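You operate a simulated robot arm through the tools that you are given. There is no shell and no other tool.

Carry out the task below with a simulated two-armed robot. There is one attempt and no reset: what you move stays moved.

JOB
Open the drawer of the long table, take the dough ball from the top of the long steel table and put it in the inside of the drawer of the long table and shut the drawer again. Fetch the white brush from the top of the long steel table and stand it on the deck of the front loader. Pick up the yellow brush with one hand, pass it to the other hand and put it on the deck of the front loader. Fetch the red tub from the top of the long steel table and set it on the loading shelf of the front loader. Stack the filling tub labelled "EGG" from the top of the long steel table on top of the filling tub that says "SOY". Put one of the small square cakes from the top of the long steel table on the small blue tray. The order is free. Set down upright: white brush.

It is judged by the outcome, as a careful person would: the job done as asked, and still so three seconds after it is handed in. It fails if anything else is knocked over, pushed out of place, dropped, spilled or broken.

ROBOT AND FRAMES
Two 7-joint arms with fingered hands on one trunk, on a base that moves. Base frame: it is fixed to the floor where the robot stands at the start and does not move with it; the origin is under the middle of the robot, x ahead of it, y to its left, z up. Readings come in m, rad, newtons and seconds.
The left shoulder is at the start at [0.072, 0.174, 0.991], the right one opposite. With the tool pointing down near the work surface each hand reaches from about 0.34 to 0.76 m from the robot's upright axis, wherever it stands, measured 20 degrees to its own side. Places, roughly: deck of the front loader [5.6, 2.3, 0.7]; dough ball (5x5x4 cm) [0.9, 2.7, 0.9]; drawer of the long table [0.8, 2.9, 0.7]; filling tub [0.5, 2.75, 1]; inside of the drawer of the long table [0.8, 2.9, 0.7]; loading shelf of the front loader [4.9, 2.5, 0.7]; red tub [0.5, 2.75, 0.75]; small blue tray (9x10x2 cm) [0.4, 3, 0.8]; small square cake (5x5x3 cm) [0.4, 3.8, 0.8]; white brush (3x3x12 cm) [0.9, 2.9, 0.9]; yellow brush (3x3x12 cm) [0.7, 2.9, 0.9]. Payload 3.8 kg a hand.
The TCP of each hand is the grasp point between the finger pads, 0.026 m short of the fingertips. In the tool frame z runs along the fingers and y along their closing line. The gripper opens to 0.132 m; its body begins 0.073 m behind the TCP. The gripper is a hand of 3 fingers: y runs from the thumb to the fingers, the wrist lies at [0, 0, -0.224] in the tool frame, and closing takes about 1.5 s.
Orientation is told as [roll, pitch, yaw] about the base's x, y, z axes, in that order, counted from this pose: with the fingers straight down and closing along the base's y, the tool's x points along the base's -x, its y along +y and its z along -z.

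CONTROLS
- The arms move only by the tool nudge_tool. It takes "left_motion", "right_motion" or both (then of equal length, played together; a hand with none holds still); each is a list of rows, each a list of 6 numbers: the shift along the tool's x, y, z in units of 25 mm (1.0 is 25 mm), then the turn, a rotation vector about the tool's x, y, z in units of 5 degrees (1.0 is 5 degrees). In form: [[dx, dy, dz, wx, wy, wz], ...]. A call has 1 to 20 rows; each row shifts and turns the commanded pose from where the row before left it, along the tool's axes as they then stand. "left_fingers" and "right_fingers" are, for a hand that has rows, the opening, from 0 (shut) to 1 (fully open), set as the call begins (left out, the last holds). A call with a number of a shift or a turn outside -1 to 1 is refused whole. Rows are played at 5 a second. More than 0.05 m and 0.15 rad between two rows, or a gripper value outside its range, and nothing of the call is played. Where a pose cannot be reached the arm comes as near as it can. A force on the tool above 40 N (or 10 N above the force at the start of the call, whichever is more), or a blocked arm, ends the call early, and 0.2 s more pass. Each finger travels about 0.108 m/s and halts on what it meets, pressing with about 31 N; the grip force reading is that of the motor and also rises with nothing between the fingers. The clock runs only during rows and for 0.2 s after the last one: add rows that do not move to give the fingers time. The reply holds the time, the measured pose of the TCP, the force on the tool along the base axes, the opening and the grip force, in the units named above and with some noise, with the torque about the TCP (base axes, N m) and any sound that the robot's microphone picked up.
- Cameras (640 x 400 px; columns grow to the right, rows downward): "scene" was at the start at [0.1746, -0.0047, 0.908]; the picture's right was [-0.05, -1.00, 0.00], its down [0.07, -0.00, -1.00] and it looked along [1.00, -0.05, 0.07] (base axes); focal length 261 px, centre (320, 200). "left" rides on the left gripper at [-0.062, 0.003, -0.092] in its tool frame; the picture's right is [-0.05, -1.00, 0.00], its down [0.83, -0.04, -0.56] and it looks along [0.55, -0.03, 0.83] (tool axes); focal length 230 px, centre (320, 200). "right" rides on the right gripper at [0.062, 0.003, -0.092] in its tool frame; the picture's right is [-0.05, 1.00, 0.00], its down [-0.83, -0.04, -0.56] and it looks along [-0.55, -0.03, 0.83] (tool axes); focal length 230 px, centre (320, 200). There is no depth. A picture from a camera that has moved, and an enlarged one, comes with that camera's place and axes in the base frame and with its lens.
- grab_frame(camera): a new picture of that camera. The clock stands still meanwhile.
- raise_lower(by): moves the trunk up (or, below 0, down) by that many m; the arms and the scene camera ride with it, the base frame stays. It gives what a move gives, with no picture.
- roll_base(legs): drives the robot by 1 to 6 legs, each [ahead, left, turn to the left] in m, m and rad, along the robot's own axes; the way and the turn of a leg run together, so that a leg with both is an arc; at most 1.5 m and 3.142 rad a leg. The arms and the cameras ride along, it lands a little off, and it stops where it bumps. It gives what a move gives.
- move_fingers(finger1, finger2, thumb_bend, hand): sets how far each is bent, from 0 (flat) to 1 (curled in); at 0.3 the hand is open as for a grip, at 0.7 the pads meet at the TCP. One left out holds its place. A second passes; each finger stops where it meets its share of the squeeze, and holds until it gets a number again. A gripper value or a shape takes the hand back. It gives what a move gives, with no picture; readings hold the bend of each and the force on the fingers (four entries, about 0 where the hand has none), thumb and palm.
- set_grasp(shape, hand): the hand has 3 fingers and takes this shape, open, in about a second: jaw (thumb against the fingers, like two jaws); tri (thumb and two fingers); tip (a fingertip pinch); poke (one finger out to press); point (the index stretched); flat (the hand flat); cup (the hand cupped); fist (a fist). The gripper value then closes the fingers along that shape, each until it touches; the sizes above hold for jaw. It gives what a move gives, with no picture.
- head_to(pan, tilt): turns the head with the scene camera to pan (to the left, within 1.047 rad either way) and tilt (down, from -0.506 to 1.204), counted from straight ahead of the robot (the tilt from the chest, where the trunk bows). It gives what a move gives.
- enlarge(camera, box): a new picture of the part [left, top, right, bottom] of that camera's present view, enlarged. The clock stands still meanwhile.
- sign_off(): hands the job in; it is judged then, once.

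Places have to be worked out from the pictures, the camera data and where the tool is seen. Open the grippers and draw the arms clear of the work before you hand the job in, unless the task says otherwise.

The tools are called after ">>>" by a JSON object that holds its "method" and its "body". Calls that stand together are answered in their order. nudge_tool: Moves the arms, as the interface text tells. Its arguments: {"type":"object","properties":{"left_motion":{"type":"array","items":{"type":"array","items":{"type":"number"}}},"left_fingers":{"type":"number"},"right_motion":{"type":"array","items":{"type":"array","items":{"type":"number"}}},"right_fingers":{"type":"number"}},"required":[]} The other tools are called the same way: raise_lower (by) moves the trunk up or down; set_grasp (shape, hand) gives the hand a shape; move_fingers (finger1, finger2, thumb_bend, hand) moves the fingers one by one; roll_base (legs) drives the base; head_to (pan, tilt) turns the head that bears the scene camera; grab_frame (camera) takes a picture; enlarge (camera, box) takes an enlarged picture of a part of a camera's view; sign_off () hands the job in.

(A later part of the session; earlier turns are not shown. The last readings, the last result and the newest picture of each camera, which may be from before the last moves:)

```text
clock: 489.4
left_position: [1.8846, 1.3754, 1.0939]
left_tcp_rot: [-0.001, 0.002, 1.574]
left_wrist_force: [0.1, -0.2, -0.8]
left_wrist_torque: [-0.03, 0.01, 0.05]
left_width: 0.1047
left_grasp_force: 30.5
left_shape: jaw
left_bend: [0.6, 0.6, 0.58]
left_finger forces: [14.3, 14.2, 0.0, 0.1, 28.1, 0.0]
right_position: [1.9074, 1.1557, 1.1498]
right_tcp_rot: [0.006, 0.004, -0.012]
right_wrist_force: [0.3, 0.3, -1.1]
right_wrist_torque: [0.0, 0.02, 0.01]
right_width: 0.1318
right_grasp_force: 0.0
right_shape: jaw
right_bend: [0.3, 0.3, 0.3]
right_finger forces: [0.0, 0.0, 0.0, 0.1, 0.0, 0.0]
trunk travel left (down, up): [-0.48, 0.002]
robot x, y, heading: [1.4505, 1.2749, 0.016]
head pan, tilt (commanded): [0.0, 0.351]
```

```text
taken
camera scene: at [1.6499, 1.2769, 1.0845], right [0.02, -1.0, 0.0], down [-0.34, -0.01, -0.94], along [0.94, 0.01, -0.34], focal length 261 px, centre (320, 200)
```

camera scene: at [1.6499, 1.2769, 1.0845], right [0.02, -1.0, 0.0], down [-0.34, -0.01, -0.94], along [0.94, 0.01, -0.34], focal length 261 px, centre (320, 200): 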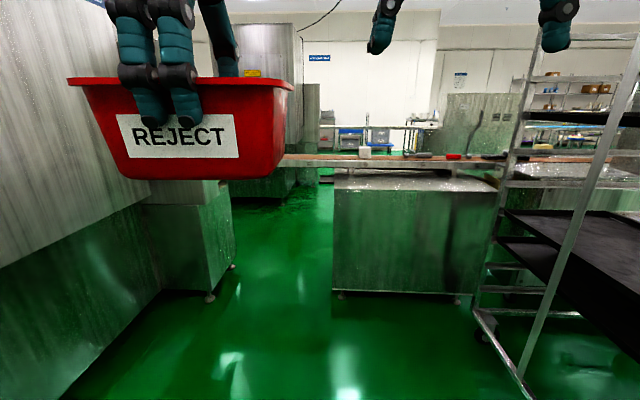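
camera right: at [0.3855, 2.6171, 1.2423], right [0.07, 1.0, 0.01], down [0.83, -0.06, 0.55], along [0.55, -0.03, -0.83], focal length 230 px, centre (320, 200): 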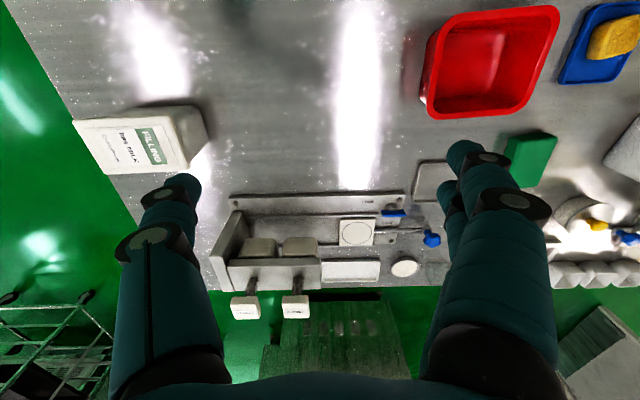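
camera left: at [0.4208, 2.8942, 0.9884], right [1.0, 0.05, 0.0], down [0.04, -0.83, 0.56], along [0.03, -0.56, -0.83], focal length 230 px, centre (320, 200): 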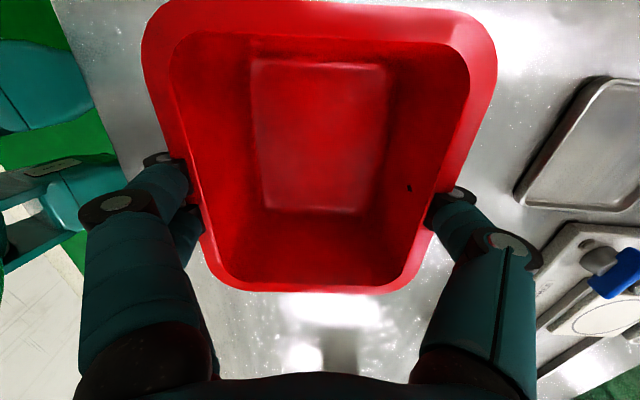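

I continue north through the aisle, sideways as before.

>>> {"method": "roll_base", "body": {"legs": [[0, 1.3, -0.015], [0, 1.32, 0]]}}

>>> {"method": "roll_base", "body": {"legs": [[0.35, 0, 0], [0, 0, -1.57]]}}

>>> {"method": "grab_frame", "body": {"camera": "scene"}}

```text
clock: 512.4
left_position: [1.8866, 3.9834, 1.0949]
left_tcp_rot: [-0.001, 0.001, 1.541]
left_wrist_force: [0.2, -0.6, -0.6]
left_wrist_torque: [-0.01, 0.03, -0.01]
left_width: 0.1045
left_grasp_force: 30.8
left_shape: jaw
left_bend: [0.6, 0.6, 0.58]
left_finger forces: [14.2, 14.2, 0.0, 0.1, 28.1, 0.0]
right_position: [1.9034, 3.7627, 1.1506]
right_tcp_rot: [0.006, 0.004, -0.046]
right_wrist_force: [-1.0, 0.1, 0.3]
right_wrist_torque: [0.0, 0.0, 0.01]
right_width: 0.1317
right_grasp_force: 0.1
right_shape: jaw
right_bend: [0.3, 0.3, 0.3]
right_finger forces: [0.0, 0.1, 0.0, 0.0, 0.0, 0.1]
trunk travel left (down, up): [-0.48, 0.002]
robot x, y, heading: [1.4484, 3.8969, -0.02]
head pan, tilt (commanded): [0.0, 0.351]
```

```text
clock: 518.5
left_position: [1.8893, 3.4518, 1.0942]
left_tcp_rot: [-0.003, 0.002, -0.019]
left_wrist_force: [-0.4, 0.3, -1.2]
left_wrist_torque: [-0.02, -0.01, -0.05]
left_width: 0.1048
left_grasp_force: 31.3
left_shape: jaw
left_bend: [0.6, 0.6, 0.58]
left_finger forces: [14.1, 13.9, 0.0, 0.0, 27.8, 0.0]
right_position: [1.6688, 3.433, 1.1508]
right_tcp_rot: [0.004, 0.006, -1.606]
right_wrist_force: [0.7, -0.6, -0.9]
right_wrist_torque: [-0.04, 0.01, 0.02]
right_width: 0.132
right_grasp_force: 0.1
right_shape: jaw
right_bend: [0.3, 0.3, 0.3]
right_finger forces: [0.1, 0.0, 0.1, 0.0, 0.0, 0.0]
trunk travel left (down, up): [-0.48, 0.002]
robot x, y, heading: [1.7972, 3.8914, -1.577]
head pan, tilt (commanded): [0.0, 0.351]
```

```text
taken
camera scene: at [1.7959, 3.6891, 1.0845], right [-1.0, 0.01, 0.0], down [0.0, 0.34, -0.94], along [-0.01, -0.94, -0.34], focal length 261 px, centre (320, 200)
```

scene: 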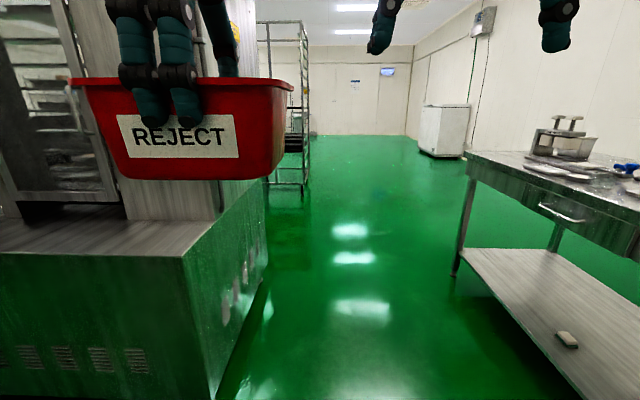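

I move to the corridor line y≈3.55 and travel east sideways.

>>> {"method": "roll_base", "body": {"legs": [[0.33, 0, 0], [0, 1.3, 0]]}}

>>> {"method": "roll_base", "body": {"legs": [[0, 1.25, 0]]}}

>>> {"method": "head_to", "body": {"pan": 0.3, "tilt": 0.4}}

>>> {"method": "grab_frame", "body": {"camera": "scene"}}

```text
clock: 531.9
left_position: [3.1879, 3.1097, 1.0942]
left_tcp_rot: [-0.002, 0.002, -0.021]
left_wrist_force: [-0.2, 0.4, -0.6]
left_wrist_torque: [0.03, -0.01, 0.03]
left_width: 0.1049
left_grasp_force: 30.7
left_shape: jaw
left_bend: [0.6, 0.6, 0.58]
left_finger forces: [14.1, 14.0, 0.0, 0.0, 27.9, 0.0]
right_position: [2.9679, 3.0919, 1.1502]
right_tcp_rot: [0.008, 0.006, -1.609]
right_wrist_force: [0.3, -0.8, -0.1]
right_wrist_torque: [0.02, -0.01, -0.01]
right_width: 0.1319
right_grasp_force: 0.1
right_shape: jaw
right_bend: [0.3, 0.3, 0.3]
right_finger forces: [0.0, 0.0, 0.1, 0.0, 0.0, 0.0]
trunk travel left (down, up): [-0.48, 0.002]
robot x, y, heading: [3.0997, 3.5493, -1.582]
head pan, tilt (commanded): [0.0, 0.351]
```

```text
clock: 543.1
left_position: [4.4369, 3.0982, 1.0943]
left_tcp_rot: [-0.001, 0.001, -0.023]
left_wrist_force: [0.5, 0.0, -2.1]
left_wrist_torque: [-0.03, -0.03, 0.01]
left_width: 0.1048
left_grasp_force: 31.3
left_shape: jaw
left_bend: [0.6, 0.6, 0.58]
left_finger forces: [14.1, 14.1, 0.0, 0.0, 27.9, 0.0]
right_position: [4.2158, 3.0797, 1.1511]
right_tcp_rot: [0.005, 0.005, -1.608]
right_wrist_force: [-0.3, 0.1, -0.6]
right_wrist_torque: [0.03, 0.02, -0.01]
right_width: 0.132
right_grasp_force: 0.1
right_shape: jaw
right_bend: [0.3, 0.3, 0.3]
right_finger forces: [0.0, 0.0, 0.0, 0.1, 0.1, 0.0]
trunk travel left (down, up): [-0.48, 0.002]
robot x, y, heading: [4.3488, 3.5359, -1.582]
head pan, tilt (commanded): [0.0, 0.351]
```

```text
clock: 543.9
left_position: [4.4369, 3.0981, 1.0949]
left_tcp_rot: [-0.002, 0.001, -0.02]
left_wrist_force: [0.1, 0.8, -0.9]
left_wrist_torque: [0.02, 0.0, 0.0]
left_width: 0.1045
left_grasp_force: 31.4
left_shape: jaw
left_bend: [0.6, 0.6, 0.58]
left_finger forces: [14.1, 14.0, 0.0, 0.0, 27.8, 0.1]
right_position: [4.2173, 3.0798, 1.1506]
right_tcp_rot: [0.005, 0.006, -1.608]
right_wrist_force: [0.6, 0.1, 0.1]
right_wrist_torque: [0.0, 0.0, -0.04]
right_width: 0.1319
right_grasp_force: 0.1
right_shape: jaw
right_bend: [0.3, 0.3, 0.3]
right_finger forces: [0.0, 0.0, 0.1, 0.1, 0.0, 0.0]
trunk travel left (down, up): [-0.48, 0.002]
robot x, y, heading: [4.3495, 3.5387, -1.582]
head pan, tilt (commanded): [0.3, 0.4]
```

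```text
taken
camera scene: at [4.3726, 3.3398, 1.08], right [-0.96, -0.28, 0.0], down [-0.11, 0.37, -0.92], along [0.26, -0.88, -0.39], focal length 261 px, centre (320, 200)
```

scene: 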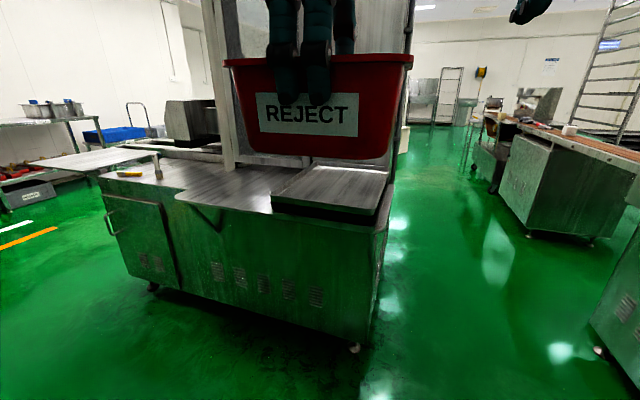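

The brushes still stand/lie on the deck. I move in front of the loading shelf.

>>> {"method": "roll_base", "body": {"legs": [[0.38, 0, 0], [0, 0.48, 0]]}}

>>> {"method": "head_to", "body": {"pan": 0.0, "tilt": 0.6}}

>>> {"method": "grab_frame", "body": {"camera": "scene"}}

>>> {"method": "grab_frame", "body": {"camera": "right"}}

```text
clock: 550.6
left_position: [4.9087, 2.7133, 1.0953]
left_tcp_rot: [-0.001, 0.002, -0.025]
left_wrist_force: [1.1, 0.1, -1.9]
left_wrist_torque: [0.01, 0.0, -0.01]
left_width: 0.1046
left_grasp_force: 30.9
left_shape: jaw
left_bend: [0.6, 0.6, 0.58]
left_finger forces: [14.1, 14.0, 0.1, 0.0, 27.8, 0.0]
right_position: [4.689, 2.6947, 1.1496]
right_tcp_rot: [0.005, 0.007, -1.611]
right_wrist_force: [0.9, -0.1, 0.0]
right_wrist_torque: [0.0, 0.01, -0.02]
right_width: 0.1318
right_grasp_force: 0.1
right_shape: jaw
right_bend: [0.3, 0.3, 0.3]
right_finger forces: [0.0, 0.1, 0.1, 0.1, 0.0, 0.0]
trunk travel left (down, up): [-0.48, 0.002]
robot x, y, heading: [4.8185, 3.1515, -1.585]
head pan, tilt (commanded): [0.3, 0.4]
```

```text
clock: 551.4
left_position: [4.9084, 2.713, 1.0945]
left_tcp_rot: [-0.001, 0.003, -0.025]
left_wrist_force: [0.4, -0.3, -0.9]
left_wrist_torque: [0.02, -0.01, 0.03]
left_width: 0.1048
left_grasp_force: 31.1
left_shape: jaw
left_bend: [0.6, 0.6, 0.58]
left_finger forces: [14.1, 13.9, 0.1, 0.0, 27.9, 0.1]
right_position: [4.6877, 2.6956, 1.1498]
right_tcp_rot: [0.004, 0.005, -1.612]
right_wrist_force: [0.0, 0.3, -0.3]
right_wrist_torque: [0.01, -0.01, -0.02]
right_width: 0.1318
right_grasp_force: 0.0
right_shape: jaw
right_bend: [0.3, 0.3, 0.3]
right_finger forces: [0.1, 0.0, 0.0, 0.0, 0.0, 0.0]
trunk travel left (down, up): [-0.48, 0.002]
robot x, y, heading: [4.8159, 3.1497, -1.582]
head pan, tilt (commanded): [0.0, 0.6]
```

```text
taken
camera scene: at [4.8177, 2.9553, 1.0618], right [-1.0, 0.01, 0.0], down [0.01, 0.56, -0.83], along [-0.01, -0.83, -0.56], focal length 261 px, centre (320, 200)
```

scene: 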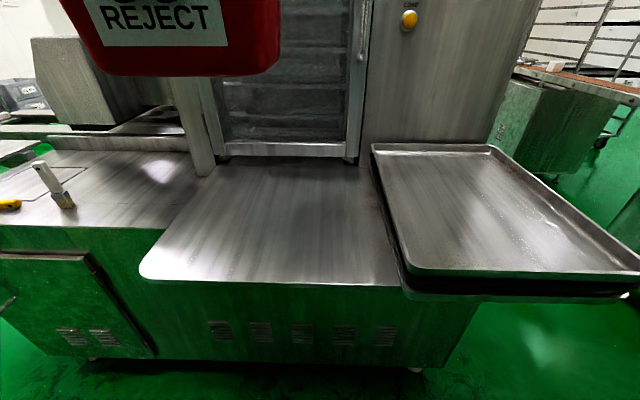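

```text
taken
camera right: at [4.6944, 2.756, 1.2421], right [1.0, -0.09, 0.0], down [-0.08, -0.83, 0.55], along [-0.05, -0.55, -0.84], focal length 230 px, centre (320, 200)
```

right: 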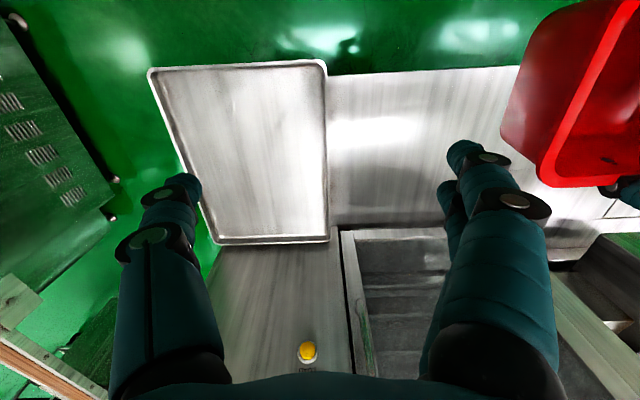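

The loading shelf plate is at x≈4.70–5.07, y≈2.31–2.70, z≈0.745 — free. I step 12 cm closer and bring the tub over its centre (4.885, 2.50).

>>> {"method": "roll_base", "body": {"legs": [[0.12, 0, 0]]}}

>>> {"method": "nudge_tool", "body": {"left_motion": [[0.2, -0.9, 0, 0, 0, 0], [0.2, -0.9, 0, 0, 0, 0], [0.2, -0.9, 0, 0, 0, 0], [0.2, -0.9, 0, 0, 0, 0], [0, 0, 0.9, 0, 0, 0], [0, 0, 0.9, 0, 0, 0], [0, 0, 0.9, 0, 0, 0], [0, 0, 0.9, 0, 0, 0], [0, 0, 0.9, 0, 0, 0], [0, 0, 0.9, 0, 0, 0]]}}

>>> {"method": "grab_frame", "body": {"camera": "scene"}}

>>> {"method": "grab_frame", "body": {"camera": "right"}}

```text
clock: 552.6
left_position: [4.9075, 2.5938, 1.0961]
left_tcp_rot: [-0.003, 0.003, -0.024]
left_wrist_force: [-0.4, -0.4, -2.3]
left_wrist_torque: [-0.03, -0.02, 0.0]
left_width: 0.1046
left_grasp_force: 30.8
left_shape: jaw
left_bend: [0.6, 0.6, 0.58]
left_finger forces: [14.1, 14.0, 0.0, 0.0, 27.9, 0.1]
right_position: [4.6868, 2.5763, 1.1508]
right_tcp_rot: [0.005, 0.004, -1.609]
right_wrist_force: [0.4, -0.2, -0.8]
right_wrist_torque: [-0.02, -0.01, 0.0]
right_width: 0.132
right_grasp_force: 0.0
right_shape: jaw
right_bend: [0.3, 0.3, 0.3]
right_finger forces: [0.0, 0.1, 0.1, 0.1, 0.1, 0.0]
trunk travel left (down, up): [-0.48, 0.002]
robot x, y, heading: [4.8217, 3.0338, -1.584]
head pan, tilt (commanded): [0.0, 0.6]
```

```text
clock: 554.9
left_position: [4.8855, 2.5044, 0.9591]
left_tcp_rot: [-0.002, 0.003, -0.024]
left_wrist_force: [0.0, -0.2, -1.5]
left_wrist_torque: [-0.01, 0.0, -0.02]
left_width: 0.1043
left_grasp_force: 31.3
left_shape: jaw
left_bend: [0.6, 0.6, 0.58]
left_finger forces: [14.1, 14.0, 0.1, 0.0, 27.9, 0.0]
right_position: [4.6875, 2.5761, 1.1497]
right_tcp_rot: [0.005, 0.004, -1.608]
right_wrist_force: [-0.1, 0.3, -0.8]
right_wrist_torque: [0.0, -0.03, 0.01]
right_width: 0.1318
right_grasp_force: 0.0
right_shape: jaw
right_bend: [0.3, 0.3, 0.3]
right_finger forces: [0.0, 0.0, 0.0, 0.0, 0.1, 0.1]
trunk travel left (down, up): [-0.48, 0.002]
robot x, y, heading: [4.8195, 3.0384, -1.582]
head pan, tilt (commanded): [0.0, 0.6]
```

```text
taken
camera scene: at [4.8166, 2.8361, 1.0616], right [-1.0, 0.01, 0.0], down [0.01, 0.57, -0.82], along [-0.01, -0.82, -0.57], focal length 261 px, centre (320, 200)
```

scene: 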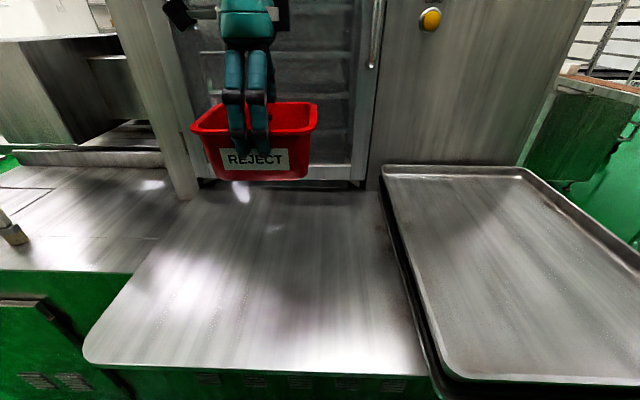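

```text
taken
camera right: at [4.6937, 2.6366, 1.242], right [1.0, -0.09, 0.0], down [-0.08, -0.83, 0.55], along [-0.05, -0.55, -0.84], focal length 230 px, centre (320, 200)
```

right: 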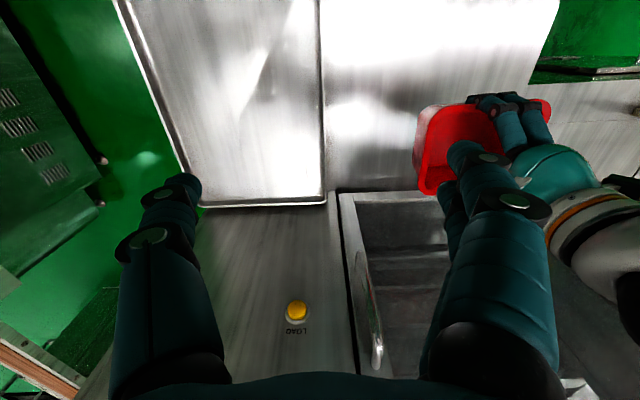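

The tub is above the shelf's middle. I lower it toward the plate.

>>> {"method": "nudge_tool", "body": {"left_motion": [[0, 0, 0.85, 0, 0, 0], [0, 0, 0.85, 0, 0, 0], [0, 0, 0.85, 0, 0, 0], [0, 0, 0.85, 0, 0, 0], [0, 0, 0.7, 0, 0, 0], [0, 0, 0.5, 0, 0, 0]]}}

>>> {"method": "enlarge", "body": {"camera": "scene", "box": [150, 100, 390, 300]}}

```text
clock: 556.2
left_position: [4.8871, 2.5033, 0.8446]
left_tcp_rot: [-0.001, 0.003, -0.021]
left_wrist_force: [-0.7, -0.3, -1.6]
left_wrist_torque: [-0.01, 0.0, 0.04]
left_width: 0.1047
left_grasp_force: 31.5
left_shape: jaw
left_bend: [0.6, 0.6, 0.58]
left_finger forces: [14.1, 14.0, 0.0, 0.1, 27.8, 0.1]
right_position: [4.6883, 2.5752, 1.1491]
right_tcp_rot: [0.004, 0.005, -1.608]
right_wrist_force: [0.7, -0.8, 0.0]
right_wrist_torque: [0.02, -0.01, -0.01]
right_width: 0.132
right_grasp_force: 0.1
right_shape: jaw
right_bend: [0.3, 0.3, 0.3]
right_finger forces: [0.0, 0.0, 0.0, 0.0, 0.1, 0.0]
trunk travel left (down, up): [-0.48, 0.002]
robot x, y, heading: [4.8165, 3.0311, -1.578]
head pan, tilt (commanded): [0.0, 0.6]
```

```text
2.00 times, centred on (270, 200) of scene
camera zoom: at [4.8166, 2.8362, 1.0617], right [-1.0, 0.01, 0.0], down [0.01, 0.57, -0.82], along [-0.01, -0.82, -0.57], focal length 522 px, centre (420, 200)
```

zoom: 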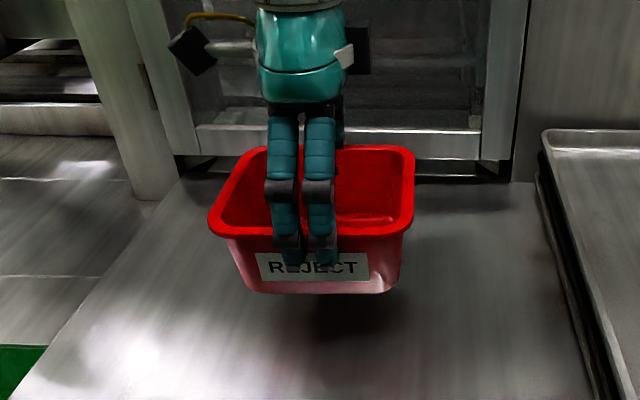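

A few centimetres remain. I continue in small steps until it touches.

>>> {"method": "nudge_tool", "body": {"left_motion": [[0, 0, 0.3, 0, 0, 0], [0, 0, 0.3, 0, 0, 0], [0, 0, 0.2, 0, 0, 0], [0, 0, 0, 0, 0, 0]]}}

>>> {"method": "enlarge", "body": {"camera": "scene", "box": [150, 100, 390, 300]}}

```text
clock: 557.2
left_position: [4.8868, 2.5033, 0.8244]
left_tcp_rot: [-0.001, 0.001, -0.023]
left_wrist_force: [0.7, 0.0, -1.3]
left_wrist_torque: [0.0, 0.0, -0.02]
left_width: 0.1044
left_grasp_force: 31.2
left_shape: jaw
left_bend: [0.6, 0.6, 0.58]
left_finger forces: [14.0, 14.0, 0.0, 0.0, 27.8, 0.1]
right_position: [4.6873, 2.577, 1.1505]
right_tcp_rot: [0.006, 0.004, -1.607]
right_wrist_force: [0.4, -1.4, -0.2]
right_wrist_torque: [-0.01, 0.01, 0.03]
right_width: 0.132
right_grasp_force: 0.0
right_shape: jaw
right_bend: [0.3, 0.3, 0.3]
right_finger forces: [0.0, 0.0, 0.0, 0.1, 0.0, 0.0]
trunk travel left (down, up): [-0.48, 0.002]
robot x, y, heading: [4.8193, 3.034, -1.583]
head pan, tilt (commanded): [0.0, 0.6]
```

```text
2.00 times, centred on (270, 200) of scene
camera zoom: at [4.8165, 2.8363, 1.0617], right [-1.0, 0.01, 0.0], down [0.01, 0.56, -0.83], along [-0.01, -0.82, -0.56], focal length 522 px, centre (420, 200)
```

zoom: 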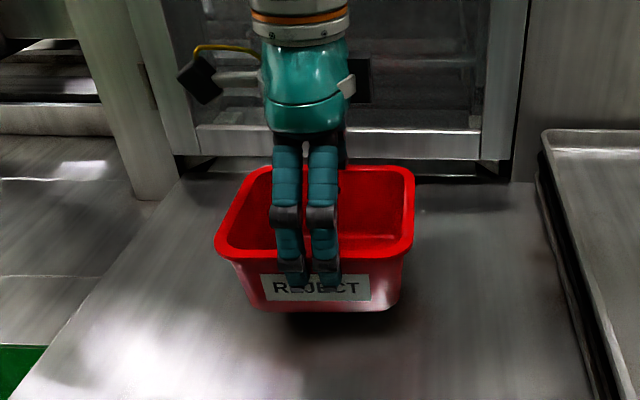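

>>> {"method": "nudge_tool", "body": {"left_motion": [[0, 0, 0.15, 0, 0, 0], [0, 0, 0.15, 0, 0, 0], [0, 0, 0, 0, 0, 0]]}}

>>> {"method": "nudge_tool", "body": {"left_motion": [[0, 0, 0.15, 0, 0, 0], [0, 0, 0.15, 0, 0, 0], [0, 0, 0, 0, 0, 0]]}}

>>> {"method": "enlarge", "body": {"camera": "scene", "box": [150, 100, 390, 300]}}

```text
clock: 558.0
left_position: [4.8859, 2.5022, 0.8165]
left_tcp_rot: [-0.001, 0.001, -0.021]
left_wrist_force: [1.0, 0.0, -0.5]
left_wrist_torque: [-0.01, 0.03, 0.02]
left_width: 0.1046
left_grasp_force: 31.0
left_shape: jaw
left_bend: [0.6, 0.6, 0.58]
left_finger forces: [14.1, 14.0, 0.0, 0.1, 27.7, 0.0]
right_position: [4.6872, 2.5757, 1.1498]
right_tcp_rot: [0.004, 0.006, -1.61]
right_wrist_force: [0.2, -0.2, 0.3]
right_wrist_torque: [-0.03, 0.0, 0.01]
right_width: 0.1319
right_grasp_force: 0.0
right_shape: jaw
right_bend: [0.3, 0.3, 0.3]
right_finger forces: [0.0, 0.1, 0.1, 0.0, 0.1, 0.0]
trunk travel left (down, up): [-0.48, 0.002]
robot x, y, heading: [4.8152, 3.0369, -1.58]
head pan, tilt (commanded): [0.0, 0.6]
```

```text
clock: 558.9
left_position: [4.8844, 2.5043, 0.809]
left_tcp_rot: [-0.002, 0.003, -0.023]
left_wrist_force: [0.1, 0.4, -1.1]
left_wrist_torque: [-0.02, 0.01, 0.01]
left_width: 0.1046
left_grasp_force: 31.0
left_shape: jaw
left_bend: [0.6, 0.6, 0.58]
left_finger forces: [14.2, 14.0, 0.0, 0.0, 27.7, 0.1]
right_position: [4.6872, 2.5763, 1.1508]
right_tcp_rot: [0.005, 0.006, -1.61]
right_wrist_force: [-0.1, 0.5, 0.0]
right_wrist_torque: [0.02, -0.01, 0.01]
right_width: 0.1322
right_grasp_force: 0.1
right_shape: jaw
right_bend: [0.3, 0.3, 0.3]
right_finger forces: [0.0, 0.0, 0.0, 0.1, 0.1, 0.0]
trunk travel left (down, up): [-0.48, 0.002]
robot x, y, heading: [4.8157, 3.0344, -1.58]
head pan, tilt (commanded): [0.0, 0.6]
```

```text
2.00 times, centred on (270, 200) of scene
camera zoom: at [4.8165, 2.8363, 1.0617], right [-1.0, 0.01, 0.0], down [0.01, 0.56, -0.83], along [-0.01, -0.82, -0.56], focal length 522 px, centre (420, 200)
```

zoom: 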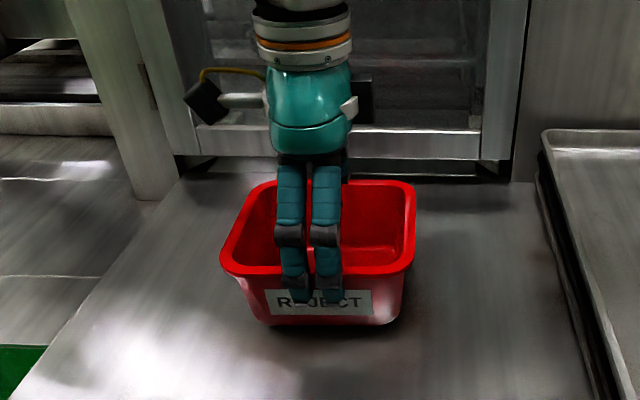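

No contact yet; I keep lowering in ~4 mm steps.

>>> {"method": "nudge_tool", "body": {"left_motion": [[0, 0, 0.15, 0, 0, 0], [0, 0, 0.15, 0, 0, 0], [0, 0, 0, 0, 0, 0]]}}

>>> {"method": "nudge_tool", "body": {"left_motion": [[0, 0, 0.12, 0, 0, 0], [0, 0, 0.12, 0, 0, 0], [0, 0, 0, 0, 0, 0]]}}

>>> {"method": "enlarge", "body": {"camera": "scene", "box": [150, 100, 390, 300]}}

```text
clock: 559.6
left_position: [4.8861, 2.5039, 0.8024]
left_tcp_rot: [-0.003, 0.001, -0.023]
left_wrist_force: [0.3, 0.1, 2.0]
left_wrist_torque: [0.16, 0.0, 0.01]
left_width: 0.1047
left_grasp_force: 31.1
left_shape: jaw
left_bend: [0.6, 0.6, 0.58]
left_finger forces: [14.2, 14.2, 0.0, 0.0, 27.9, 0.1]
right_position: [4.689, 2.5764, 1.1503]
right_tcp_rot: [0.004, 0.006, -1.609]
right_wrist_force: [0.3, -0.2, 0.0]
right_wrist_torque: [0.02, -0.02, 0.05]
right_width: 0.1315
right_grasp_force: 0.2
right_shape: jaw
right_bend: [0.3, 0.3, 0.3]
right_finger forces: [0.0, 0.0, 0.1, 0.1, 0.0, 0.0]
trunk travel left (down, up): [-0.48, 0.002]
robot x, y, heading: [4.8152, 3.0322, -1.583]
head pan, tilt (commanded): [0.0, 0.6]
```

```text
clock: 560.5
left_position: [4.8844, 2.5032, 0.8008]
left_tcp_rot: [-0.01, 0.003, -0.023]
left_wrist_force: [3.5, 0.1, 27.5]
left_wrist_torque: [0.68, -0.08, -0.09]
left_width: 0.1037
left_grasp_force: 30.7
left_shape: jaw
left_bend: [0.61, 0.61, 0.59]
left_finger forces: [14.0, 13.9, 0.0, 0.1, 27.6, 0.1]
right_position: [4.6885, 2.5782, 1.1527]
right_tcp_rot: [0.006, 0.003, -1.61]
right_wrist_force: [0.1, -0.6, 0.3]
right_wrist_torque: [0.0, 0.02, -0.02]
right_width: 0.1321
right_grasp_force: 0.0
right_shape: jaw
right_bend: [0.3, 0.3, 0.3]
right_finger forces: [0.1, 0.0, 0.1, 0.0, 0.0, 0.1]
trunk travel left (down, up): [-0.48, 0.002]
robot x, y, heading: [4.8168, 3.0367, -1.581]
head pan, tilt (commanded): [0.0, 0.6]
```

```text
2.00 times, centred on (270, 200) of scene
camera zoom: at [4.8166, 2.838, 1.0626], right [-1.0, 0.01, 0.0], down [0.01, 0.56, -0.83], along [-0.01, -0.83, -0.56], focal length 522 px, centre (420, 200)
```

zoom: 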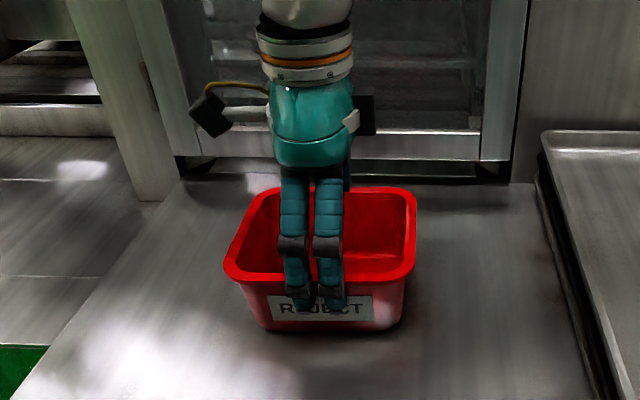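

The tub is on the shelf (27 N). I ease up and open the hand fully.

>>> {"method": "nudge_tool", "body": {"left_motion": [[0, 0, -0.2, 0, 0, 0], [0, 0, 0, 0, 0, 0]]}}

>>> {"method": "nudge_tool", "body": {"left_motion": [[0, 0, 0, 0, 0, 0], [0, 0, 0, 0, 0, 0], [0, 0, 0, 0, 0, 0], [0, 0, 0, 0, 0, 0]], "left_fingers": 1.0}}

>>> {"method": "enlarge", "body": {"camera": "scene", "box": [150, 100, 390, 300]}}

>>> {"method": "grab_frame", "body": {"camera": "left"}}

```text
clock: 561.0
left_position: [4.8856, 2.5045, 0.8003]
left_tcp_rot: [-0.003, 0.003, -0.023]
left_wrist_force: [1.7, -5.1, 15.5]
left_wrist_torque: [0.21, -0.02, -0.03]
left_width: 0.1038
left_grasp_force: 31.1
left_shape: jaw
left_bend: [0.61, 0.61, 0.58]
left_finger forces: [13.2, 13.2, 0.0, 0.0, 31.8, 0.0]
right_position: [4.6876, 2.5763, 1.15]
right_tcp_rot: [0.006, 0.005, -1.608]
right_wrist_force: [-0.4, 0.7, 1.0]
right_wrist_torque: [0.01, -0.02, -0.04]
right_width: 0.132
right_grasp_force: 0.0
right_shape: jaw
right_bend: [0.3, 0.3, 0.3]
right_finger forces: [0.0, 0.0, 0.0, 0.0, 0.0, 0.0]
trunk travel left (down, up): [-0.48, 0.002]
robot x, y, heading: [4.8162, 3.0314, -1.578]
head pan, tilt (commanded): [0.0, 0.6]
```

```text
clock: 562.0
left_position: [4.8843, 2.5037, 0.8012]
left_tcp_rot: [0.0, 0.002, -0.023]
left_wrist_force: [1.3, -0.4, -0.1]
left_wrist_torque: [-0.03, -0.01, 0.01]
left_width: 0.1317
left_grasp_force: 0.1
left_shape: jaw
left_bend: [0.3, 0.3, 0.3]
left_finger forces: [0.1, 0.0, 0.0, 0.0, 0.0, 0.0]
right_position: [4.6877, 2.5746, 1.1503]
right_tcp_rot: [0.004, 0.005, -1.608]
right_wrist_force: [0.4, 0.2, 0.9]
right_wrist_torque: [0.01, 0.01, 0.02]
right_width: 0.1319
right_grasp_force: 0.0
right_shape: jaw
right_bend: [0.3, 0.3, 0.3]
right_finger forces: [0.1, 0.0, 0.0, 0.0, 0.0, 0.0]
trunk travel left (down, up): [-0.48, 0.002]
robot x, y, heading: [4.817, 3.0364, -1.577]
head pan, tilt (commanded): [0.0, 0.6]
```

```text
2.00 times, centred on (270, 200) of scene
camera zoom: at [4.8165, 2.8362, 1.0616], right [-1.0, 0.01, 0.0], down [0.01, 0.57, -0.82], along [-0.01, -0.82, -0.57], focal length 522 px, centre (420, 200)
```

zoom: 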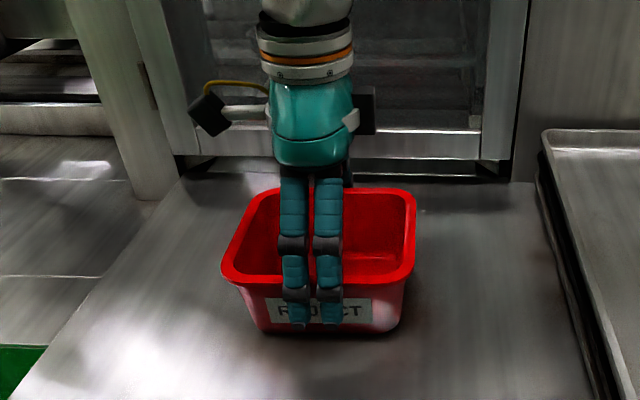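

```text
taken
camera left: at [4.9472, 2.5055, 0.8922], right [0.03, -1.0, 0.0], down [-0.83, -0.02, 0.56], along [-0.56, -0.02, -0.83], focal length 230 px, centre (320, 200)
```

left: 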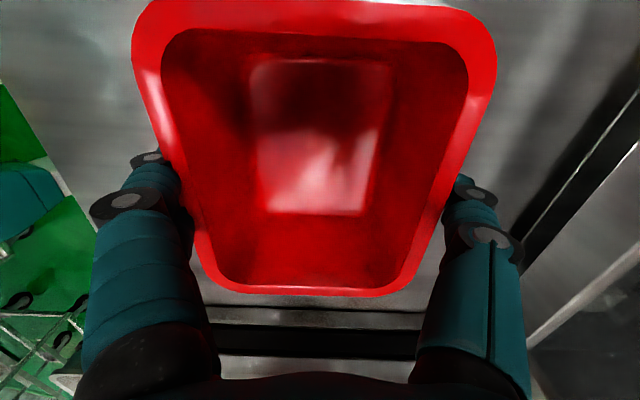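

Released. I lift the hand straight up slowly, watching for any catch on the rim.

>>> {"method": "nudge_tool", "body": {"left_motion": [[0, 0, -0.3, 0, 0, 0], [0, 0, -0.4, 0, 0, 0], [0, 0, -0.5, 0, 0, 0], [0, 0, -0.5, 0, 0, 0]]}}

>>> {"method": "enlarge", "body": {"camera": "scene", "box": [150, 100, 390, 300]}}

```text
clock: 563.0
left_position: [4.8852, 2.503, 0.8431]
left_tcp_rot: [-0.003, 0.004, -0.022]
left_wrist_force: [-0.7, -0.5, -0.8]
left_wrist_torque: [0.01, -0.02, -0.03]
left_width: 0.132
left_grasp_force: 0.0
left_shape: jaw
left_bend: [0.3, 0.3, 0.3]
left_finger forces: [0.1, 0.0, 0.0, 0.0, 0.1, 0.0]
right_position: [4.6872, 2.5765, 1.1504]
right_tcp_rot: [0.006, 0.006, -1.609]
right_wrist_force: [-0.1, -0.1, -0.1]
right_wrist_torque: [-0.02, -0.02, 0.01]
right_width: 0.1319
right_grasp_force: 0.0
right_shape: jaw
right_bend: [0.3, 0.3, 0.3]
right_finger forces: [0.0, 0.1, 0.0, 0.0, 0.1, 0.0]
trunk travel left (down, up): [-0.48, 0.002]
robot x, y, heading: [4.8139, 3.0357, -1.58]
head pan, tilt (commanded): [0.0, 0.6]
```

```text
2.00 times, centred on (270, 200) of scene
camera zoom: at [4.8166, 2.8364, 1.0618], right [-1.0, 0.01, 0.0], down [0.01, 0.56, -0.83], along [-0.01, -0.83, -0.56], focal length 522 px, centre (420, 200)
```

zoom: 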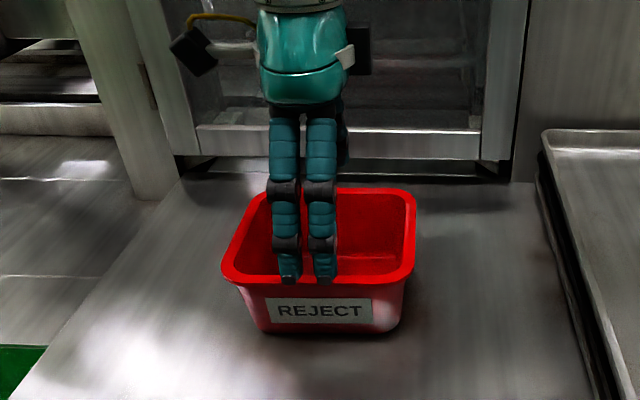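

Clear of the tub. I raise the hand fully and back the robot away, then inspect everything on the loader.

>>> {"method": "nudge_tool", "body": {"left_motion": [[0, 0, -0.9, 0, 0, 0], [0, 0, -0.9, 0, 0, 0], [0, 0, -0.9, 0, 0, 0], [0, 0, -0.9, 0, 0, 0], [0, 0, -0.9, 0, 0, 0], [0, 0, -0.9, 0, 0, 0], [0, 0, -0.9, 0, 0, 0], [0, 0, -0.9, 0, 0, 0], [0, 0, -0.9, 0, 0, 0], [0, 0, -0.9, 0, 0, 0]]}}

>>> {"method": "roll_base", "body": {"legs": [[-0.25, 0, 0]]}}

>>> {"method": "head_to", "body": {"pan": 0.2, "tilt": 0.5}}

>>> {"method": "grab_frame", "body": {"camera": "scene"}}

```text
clock: 565.2
left_position: [4.8859, 2.5046, 1.0693]
left_tcp_rot: [-0.002, 0.002, -0.022]
left_wrist_force: [0.2, 0.1, 0.6]
left_wrist_torque: [0.0, 0.01, -0.01]
left_width: 0.1317
left_grasp_force: 0.1
left_shape: jaw
left_bend: [0.3, 0.3, 0.3]
left_finger forces: [0.0, 0.1, 0.0, 0.0, 0.1, 0.0]
right_position: [4.6869, 2.5756, 1.1498]
right_tcp_rot: [0.006, 0.005, -1.609]
right_wrist_force: [-0.2, 0.1, -0.6]
right_wrist_torque: [-0.03, -0.01, -0.01]
right_width: 0.1316
right_grasp_force: 0.1
right_shape: jaw
right_bend: [0.3, 0.3, 0.3]
right_finger forces: [0.0, 0.1, 0.1, 0.1, 0.2, 0.1]
trunk travel left (down, up): [-0.48, 0.002]
robot x, y, heading: [4.8186, 3.0341, -1.58]
head pan, tilt (commanded): [0.0, 0.6]
```

```text
clock: 567.1
left_position: [4.8887, 2.753, 1.0693]
left_tcp_rot: [-0.004, -0.001, -0.023]
left_wrist_force: [0.1, 0.3, 0.6]
left_wrist_torque: [0.05, 0.02, 0.0]
left_width: 0.1318
left_grasp_force: 0.1
left_shape: jaw
left_bend: [0.3, 0.3, 0.3]
left_finger forces: [0.0, 0.1, 0.0, 0.1, 0.0, 0.0]
right_position: [4.689, 2.8256, 1.1483]
right_tcp_rot: [0.005, 0.008, -1.61]
right_wrist_force: [-0.4, 0.3, -0.3]
right_wrist_torque: [0.0, -0.02, 0.0]
right_width: 0.1321
right_grasp_force: 0.0
right_shape: jaw
right_bend: [0.3, 0.3, 0.3]
right_finger forces: [0.1, 0.1, 0.0, 0.0, 0.1, 0.0]
trunk travel left (down, up): [-0.48, 0.002]
robot x, y, heading: [4.8176, 3.2812, -1.586]
head pan, tilt (commanded): [0.0, 0.6]
```

```text
clock: 567.8
left_position: [4.8864, 2.7536, 1.0689]
left_tcp_rot: [-0.003, 0.003, -0.024]
left_wrist_force: [0.9, -0.6, 0.3]
left_wrist_torque: [0.0, -0.03, 0.03]
left_width: 0.1316
left_grasp_force: 0.0
left_shape: jaw
left_bend: [0.3, 0.3, 0.3]
left_finger forces: [0.1, 0.0, 0.0, 0.0, 0.0, 0.0]
right_position: [4.6899, 2.825, 1.1495]
right_tcp_rot: [0.007, 0.006, -1.613]
right_wrist_force: [0.2, -0.7, -0.1]
right_wrist_torque: [-0.01, 0.01, 0.02]
right_width: 0.1319
right_grasp_force: 0.0
right_shape: jaw
right_bend: [0.3, 0.3, 0.3]
right_finger forces: [0.0, 0.1, 0.0, 0.1, 0.0, 0.0]
trunk travel left (down, up): [-0.48, 0.002]
robot x, y, heading: [4.8196, 3.2855, -1.579]
head pan, tilt (commanded): [0.201, 0.499]
```

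```text
taken
camera scene: at [4.8371, 3.0842, 1.0708], right [-0.98, -0.19, 0.0], down [-0.09, 0.47, -0.88], along [0.16, -0.86, -0.48], focal length 261 px, centre (320, 200)
```

scene: 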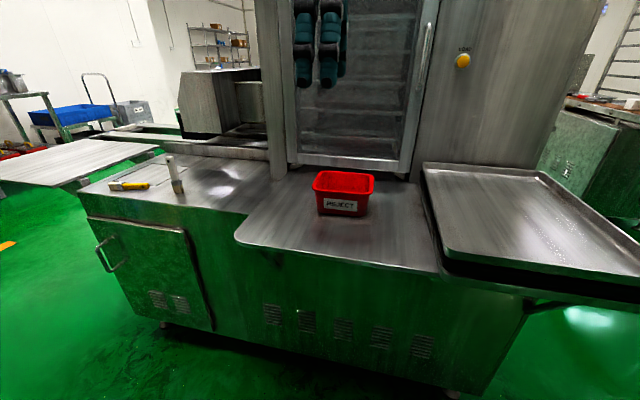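

All three items are on the loader. The stated deck point (5.6, 2.3) is further toward the open east part, so I want a closer look at where the brushes lie relative to the deck's middle.

>>> {"method": "roll_base", "body": {"legs": [[0.13, 0, 0], [0, 0.62, 0]]}}

>>> {"method": "head_to", "body": {"pan": 0.0, "tilt": 0.6}}

>>> {"method": "grab_frame", "body": {"camera": "scene"}}

>>> {"method": "grab_frame", "body": {"camera": "right"}}

```text
clock: 574.6
left_position: [5.5032, 2.6144, 1.068]
left_tcp_rot: [-0.002, 0.002, -0.028]
left_wrist_force: [0.2, -0.5, -0.4]
left_wrist_torque: [0.01, 0.01, -0.01]
left_width: 0.1319
left_grasp_force: 0.1
left_shape: jaw
left_bend: [0.3, 0.3, 0.3]
left_finger forces: [0.0, 0.0, 0.0, 0.0, 0.1, 0.0]
right_position: [5.3054, 2.6864, 1.1505]
right_tcp_rot: [0.004, 0.007, -1.616]
right_wrist_force: [1.0, 0.7, 0.8]
right_wrist_torque: [-0.03, 0.01, -0.01]
right_width: 0.1317
right_grasp_force: 0.1
right_shape: jaw
right_bend: [0.3, 0.3, 0.3]
right_finger forces: [0.1, 0.1, 0.0, 0.0, 0.1, 0.0]
trunk travel left (down, up): [-0.48, 0.002]
robot x, y, heading: [5.4321, 3.1384, -1.589]
head pan, tilt (commanded): [0.201, 0.499]
```

```text
clock: 575.3
left_position: [5.5039, 2.6141, 1.0691]
left_tcp_rot: [-0.001, 0.0, -0.029]
left_wrist_force: [-0.4, -0.3, -0.4]
left_wrist_torque: [0.0, -0.02, -0.01]
left_width: 0.1319
left_grasp_force: 0.1
left_shape: jaw
left_bend: [0.3, 0.3, 0.3]
left_finger forces: [0.0, 0.0, 0.1, 0.1, 0.0, 0.1]
right_position: [5.3052, 2.6873, 1.1505]
right_tcp_rot: [0.005, 0.005, -1.614]
right_wrist_force: [-0.5, 0.5, -1.1]
right_wrist_torque: [-0.01, 0.0, -0.01]
right_width: 0.1319
right_grasp_force: 0.1
right_shape: jaw
right_bend: [0.3, 0.3, 0.3]
right_finger forces: [0.0, 0.0, 0.0, 0.0, 0.0, 0.1]
trunk travel left (down, up): [-0.48, 0.002]
robot x, y, heading: [5.4382, 3.1407, -1.591]
head pan, tilt (commanded): [0.0, 0.6]
```

```text
taken
camera scene: at [5.435, 2.9466, 1.0618], right [-1.0, 0.01, 0.0], down [0.01, 0.56, -0.83], along [-0.01, -0.83, -0.56], focal length 261 px, centre (320, 200)
```

scene: 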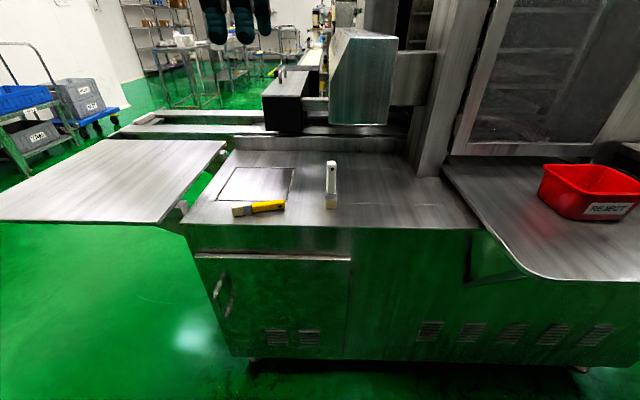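

```text
taken
camera right: at [5.311, 2.7477, 1.2421], right [1.0, -0.1, 0.0], down [-0.08, -0.83, 0.55], along [-0.05, -0.55, -0.84], focal length 230 px, centre (320, 200)
```

right: 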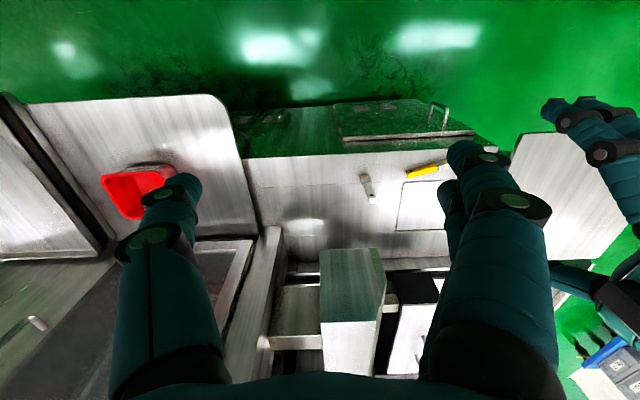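

The deck spans x≈5.10–5.72, y≈2.13–2.52, while the given deck point is (5.6, 2.3); the white brush stands at x≈5.405, off to one side. To be safe I'll shift both brushes closer to that point. I reposition first.

>>> {"method": "roll_base", "body": {"legs": [[0, 0.2, 0.02], [0.21, 0, 0]]}}

>>> {"method": "raise_lower", "body": {"by": -0.1}}

>>> {"method": "grab_frame", "body": {"camera": "right"}}

>>> {"method": "grab_frame", "body": {"camera": "scene"}}

```text
clock: 578.9
left_position: [5.7118, 2.4094, 1.0692]
left_tcp_rot: [-0.005, 0.003, -0.01]
left_wrist_force: [-0.4, -0.1, 0.9]
left_wrist_torque: [0.0, -0.01, -0.01]
left_width: 0.1319
left_grasp_force: 0.0
left_shape: jaw
left_bend: [0.3, 0.3, 0.3]
left_finger forces: [0.0, 0.0, 0.0, 0.0, 0.0, 0.0]
right_position: [5.5136, 2.4774, 1.1512]
right_tcp_rot: [0.007, 0.005, -1.596]
right_wrist_force: [0.5, -0.4, -0.1]
right_wrist_torque: [0.05, 0.0, 0.02]
right_width: 0.1319
right_grasp_force: 0.0
right_shape: jaw
right_bend: [0.3, 0.3, 0.3]
right_finger forces: [0.1, 0.1, 0.0, 0.0, 0.0, 0.0]
trunk travel left (down, up): [-0.48, 0.002]
robot x, y, heading: [5.6362, 2.9342, -1.573]
head pan, tilt (commanded): [0.0, 0.6]
```

```text
clock: 580.2
left_position: [5.7111, 2.4087, 0.97]
left_tcp_rot: [-0.004, 0.003, -0.01]
left_wrist_force: [0.3, 0.3, -0.4]
left_wrist_torque: [0.01, -0.01, -0.01]
left_width: 0.1321
left_grasp_force: 0.1
left_shape: jaw
left_bend: [0.3, 0.3, 0.3]
left_finger forces: [0.0, 0.0, 0.0, 0.1, 0.0, 0.0]
right_position: [5.5121, 2.4775, 1.0508]
right_tcp_rot: [0.007, 0.003, -1.595]
right_wrist_force: [-0.5, 0.0, 0.6]
right_wrist_torque: [0.01, 0.02, -0.01]
right_width: 0.1321
right_grasp_force: 0.1
right_shape: jaw
right_bend: [0.3, 0.3, 0.3]
right_finger forces: [0.0, 0.1, 0.0, 0.0, 0.0, 0.1]
trunk travel left (down, up): [-0.38, 0.102]
robot x, y, heading: [5.6378, 2.9377, -1.57]
head pan, tilt (commanded): [0.0, 0.6]
```

```text
taken
camera right: at [5.5174, 2.5393, 1.1429], right [1.0, -0.08, 0.01], down [-0.07, -0.83, 0.55], along [-0.04, -0.55, -0.83], focal length 230 px, centre (320, 200)
```

right: 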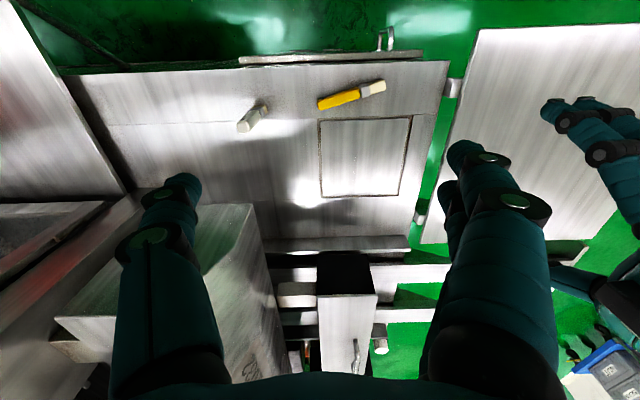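

```text
taken
camera scene: at [5.6377, 2.7525, 0.9291], right [-1.0, 0.0, 0.0], down [0.0, 0.56, -0.83], along [0.0, -0.83, -0.56], focal length 261 px, centre (320, 200)
```

scene: 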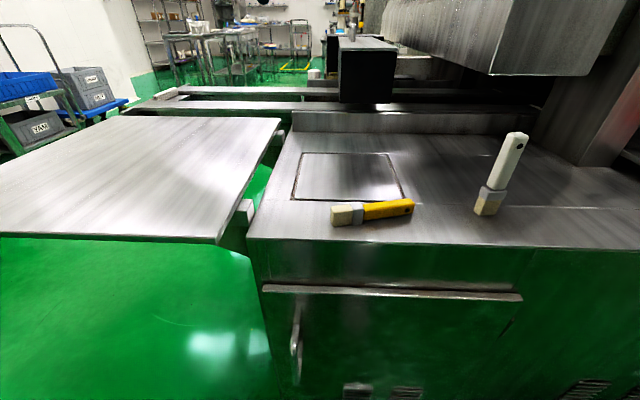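

The white brush stands at (5.406, 2.457). I bring the right hand above it.

>>> {"method": "nudge_tool", "body": {"right_motion": [[-0.185, -0.852, 0, 0, 0, 0], [-0.185, -0.852, 0, 0, 0, 0], [-0.185, -0.852, 0, 0, 0, 0], [-0.185, -0.852, 0, 0, 0, 0], [-0.185, -0.852, 0, 0, 0, 0], [0, 0, 0.9, 0, 0, 0], [0, 0, 0.9, 0, 0, 0], [0, 0, 0.9, 0, 0, 0], [0, 0, 0.9, 0, 0, 0], [0, 0, 0, 0, 0, 0]], "right_fingers": 0.65}}

>>> {"method": "grab_frame", "body": {"camera": "right"}}

>>> {"method": "grab_frame", "body": {"camera": "scene"}}

```text
clock: 582.4
left_position: [5.7113, 2.4078, 0.9691]
left_tcp_rot: [-0.002, 0.001, -0.01]
left_wrist_force: [0.5, 0.6, 0.0]
left_wrist_torque: [-0.01, 0.0, 0.03]
left_width: 0.1322
left_grasp_force: 0.1
left_shape: jaw
left_bend: [0.3, 0.3, 0.3]
left_finger forces: [0.0, 0.0, 0.0, 0.0, 0.0, 0.1]
right_position: [5.4044, 2.4582, 0.9602]
right_tcp_rot: [0.006, 0.004, -1.597]
right_wrist_force: [0.2, -0.3, -0.9]
right_wrist_torque: [-0.01, 0.01, 0.02]
right_width: 0.086
right_grasp_force: 0.0
right_shape: jaw
right_bend: [0.7, 0.7, 0.67]
right_finger forces: [0.0, 0.0, 0.1, 0.1, 0.1, 0.0]
trunk travel left (down, up): [-0.38, 0.102]
robot x, y, heading: [5.6354, 2.9352, -1.571]
head pan, tilt (commanded): [0.0, 0.6]
```

```text
taken
camera right: at [5.4105, 2.5195, 1.0518], right [1.0, -0.08, 0.0], down [-0.07, -0.83, 0.55], along [-0.04, -0.55, -0.83], focal length 230 px, centre (320, 200)
```

right: 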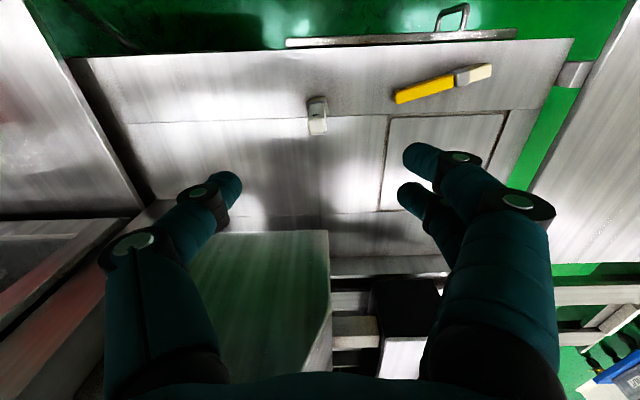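

```text
taken
camera scene: at [5.6378, 2.7523, 0.929], right [-1.0, 0.0, 0.0], down [0.0, 0.56, -0.83], along [0.0, -0.83, -0.56], focal length 261 px, centre (320, 200)
```

scene: 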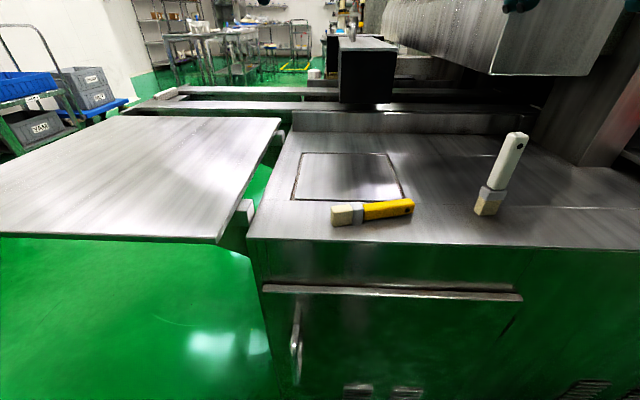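

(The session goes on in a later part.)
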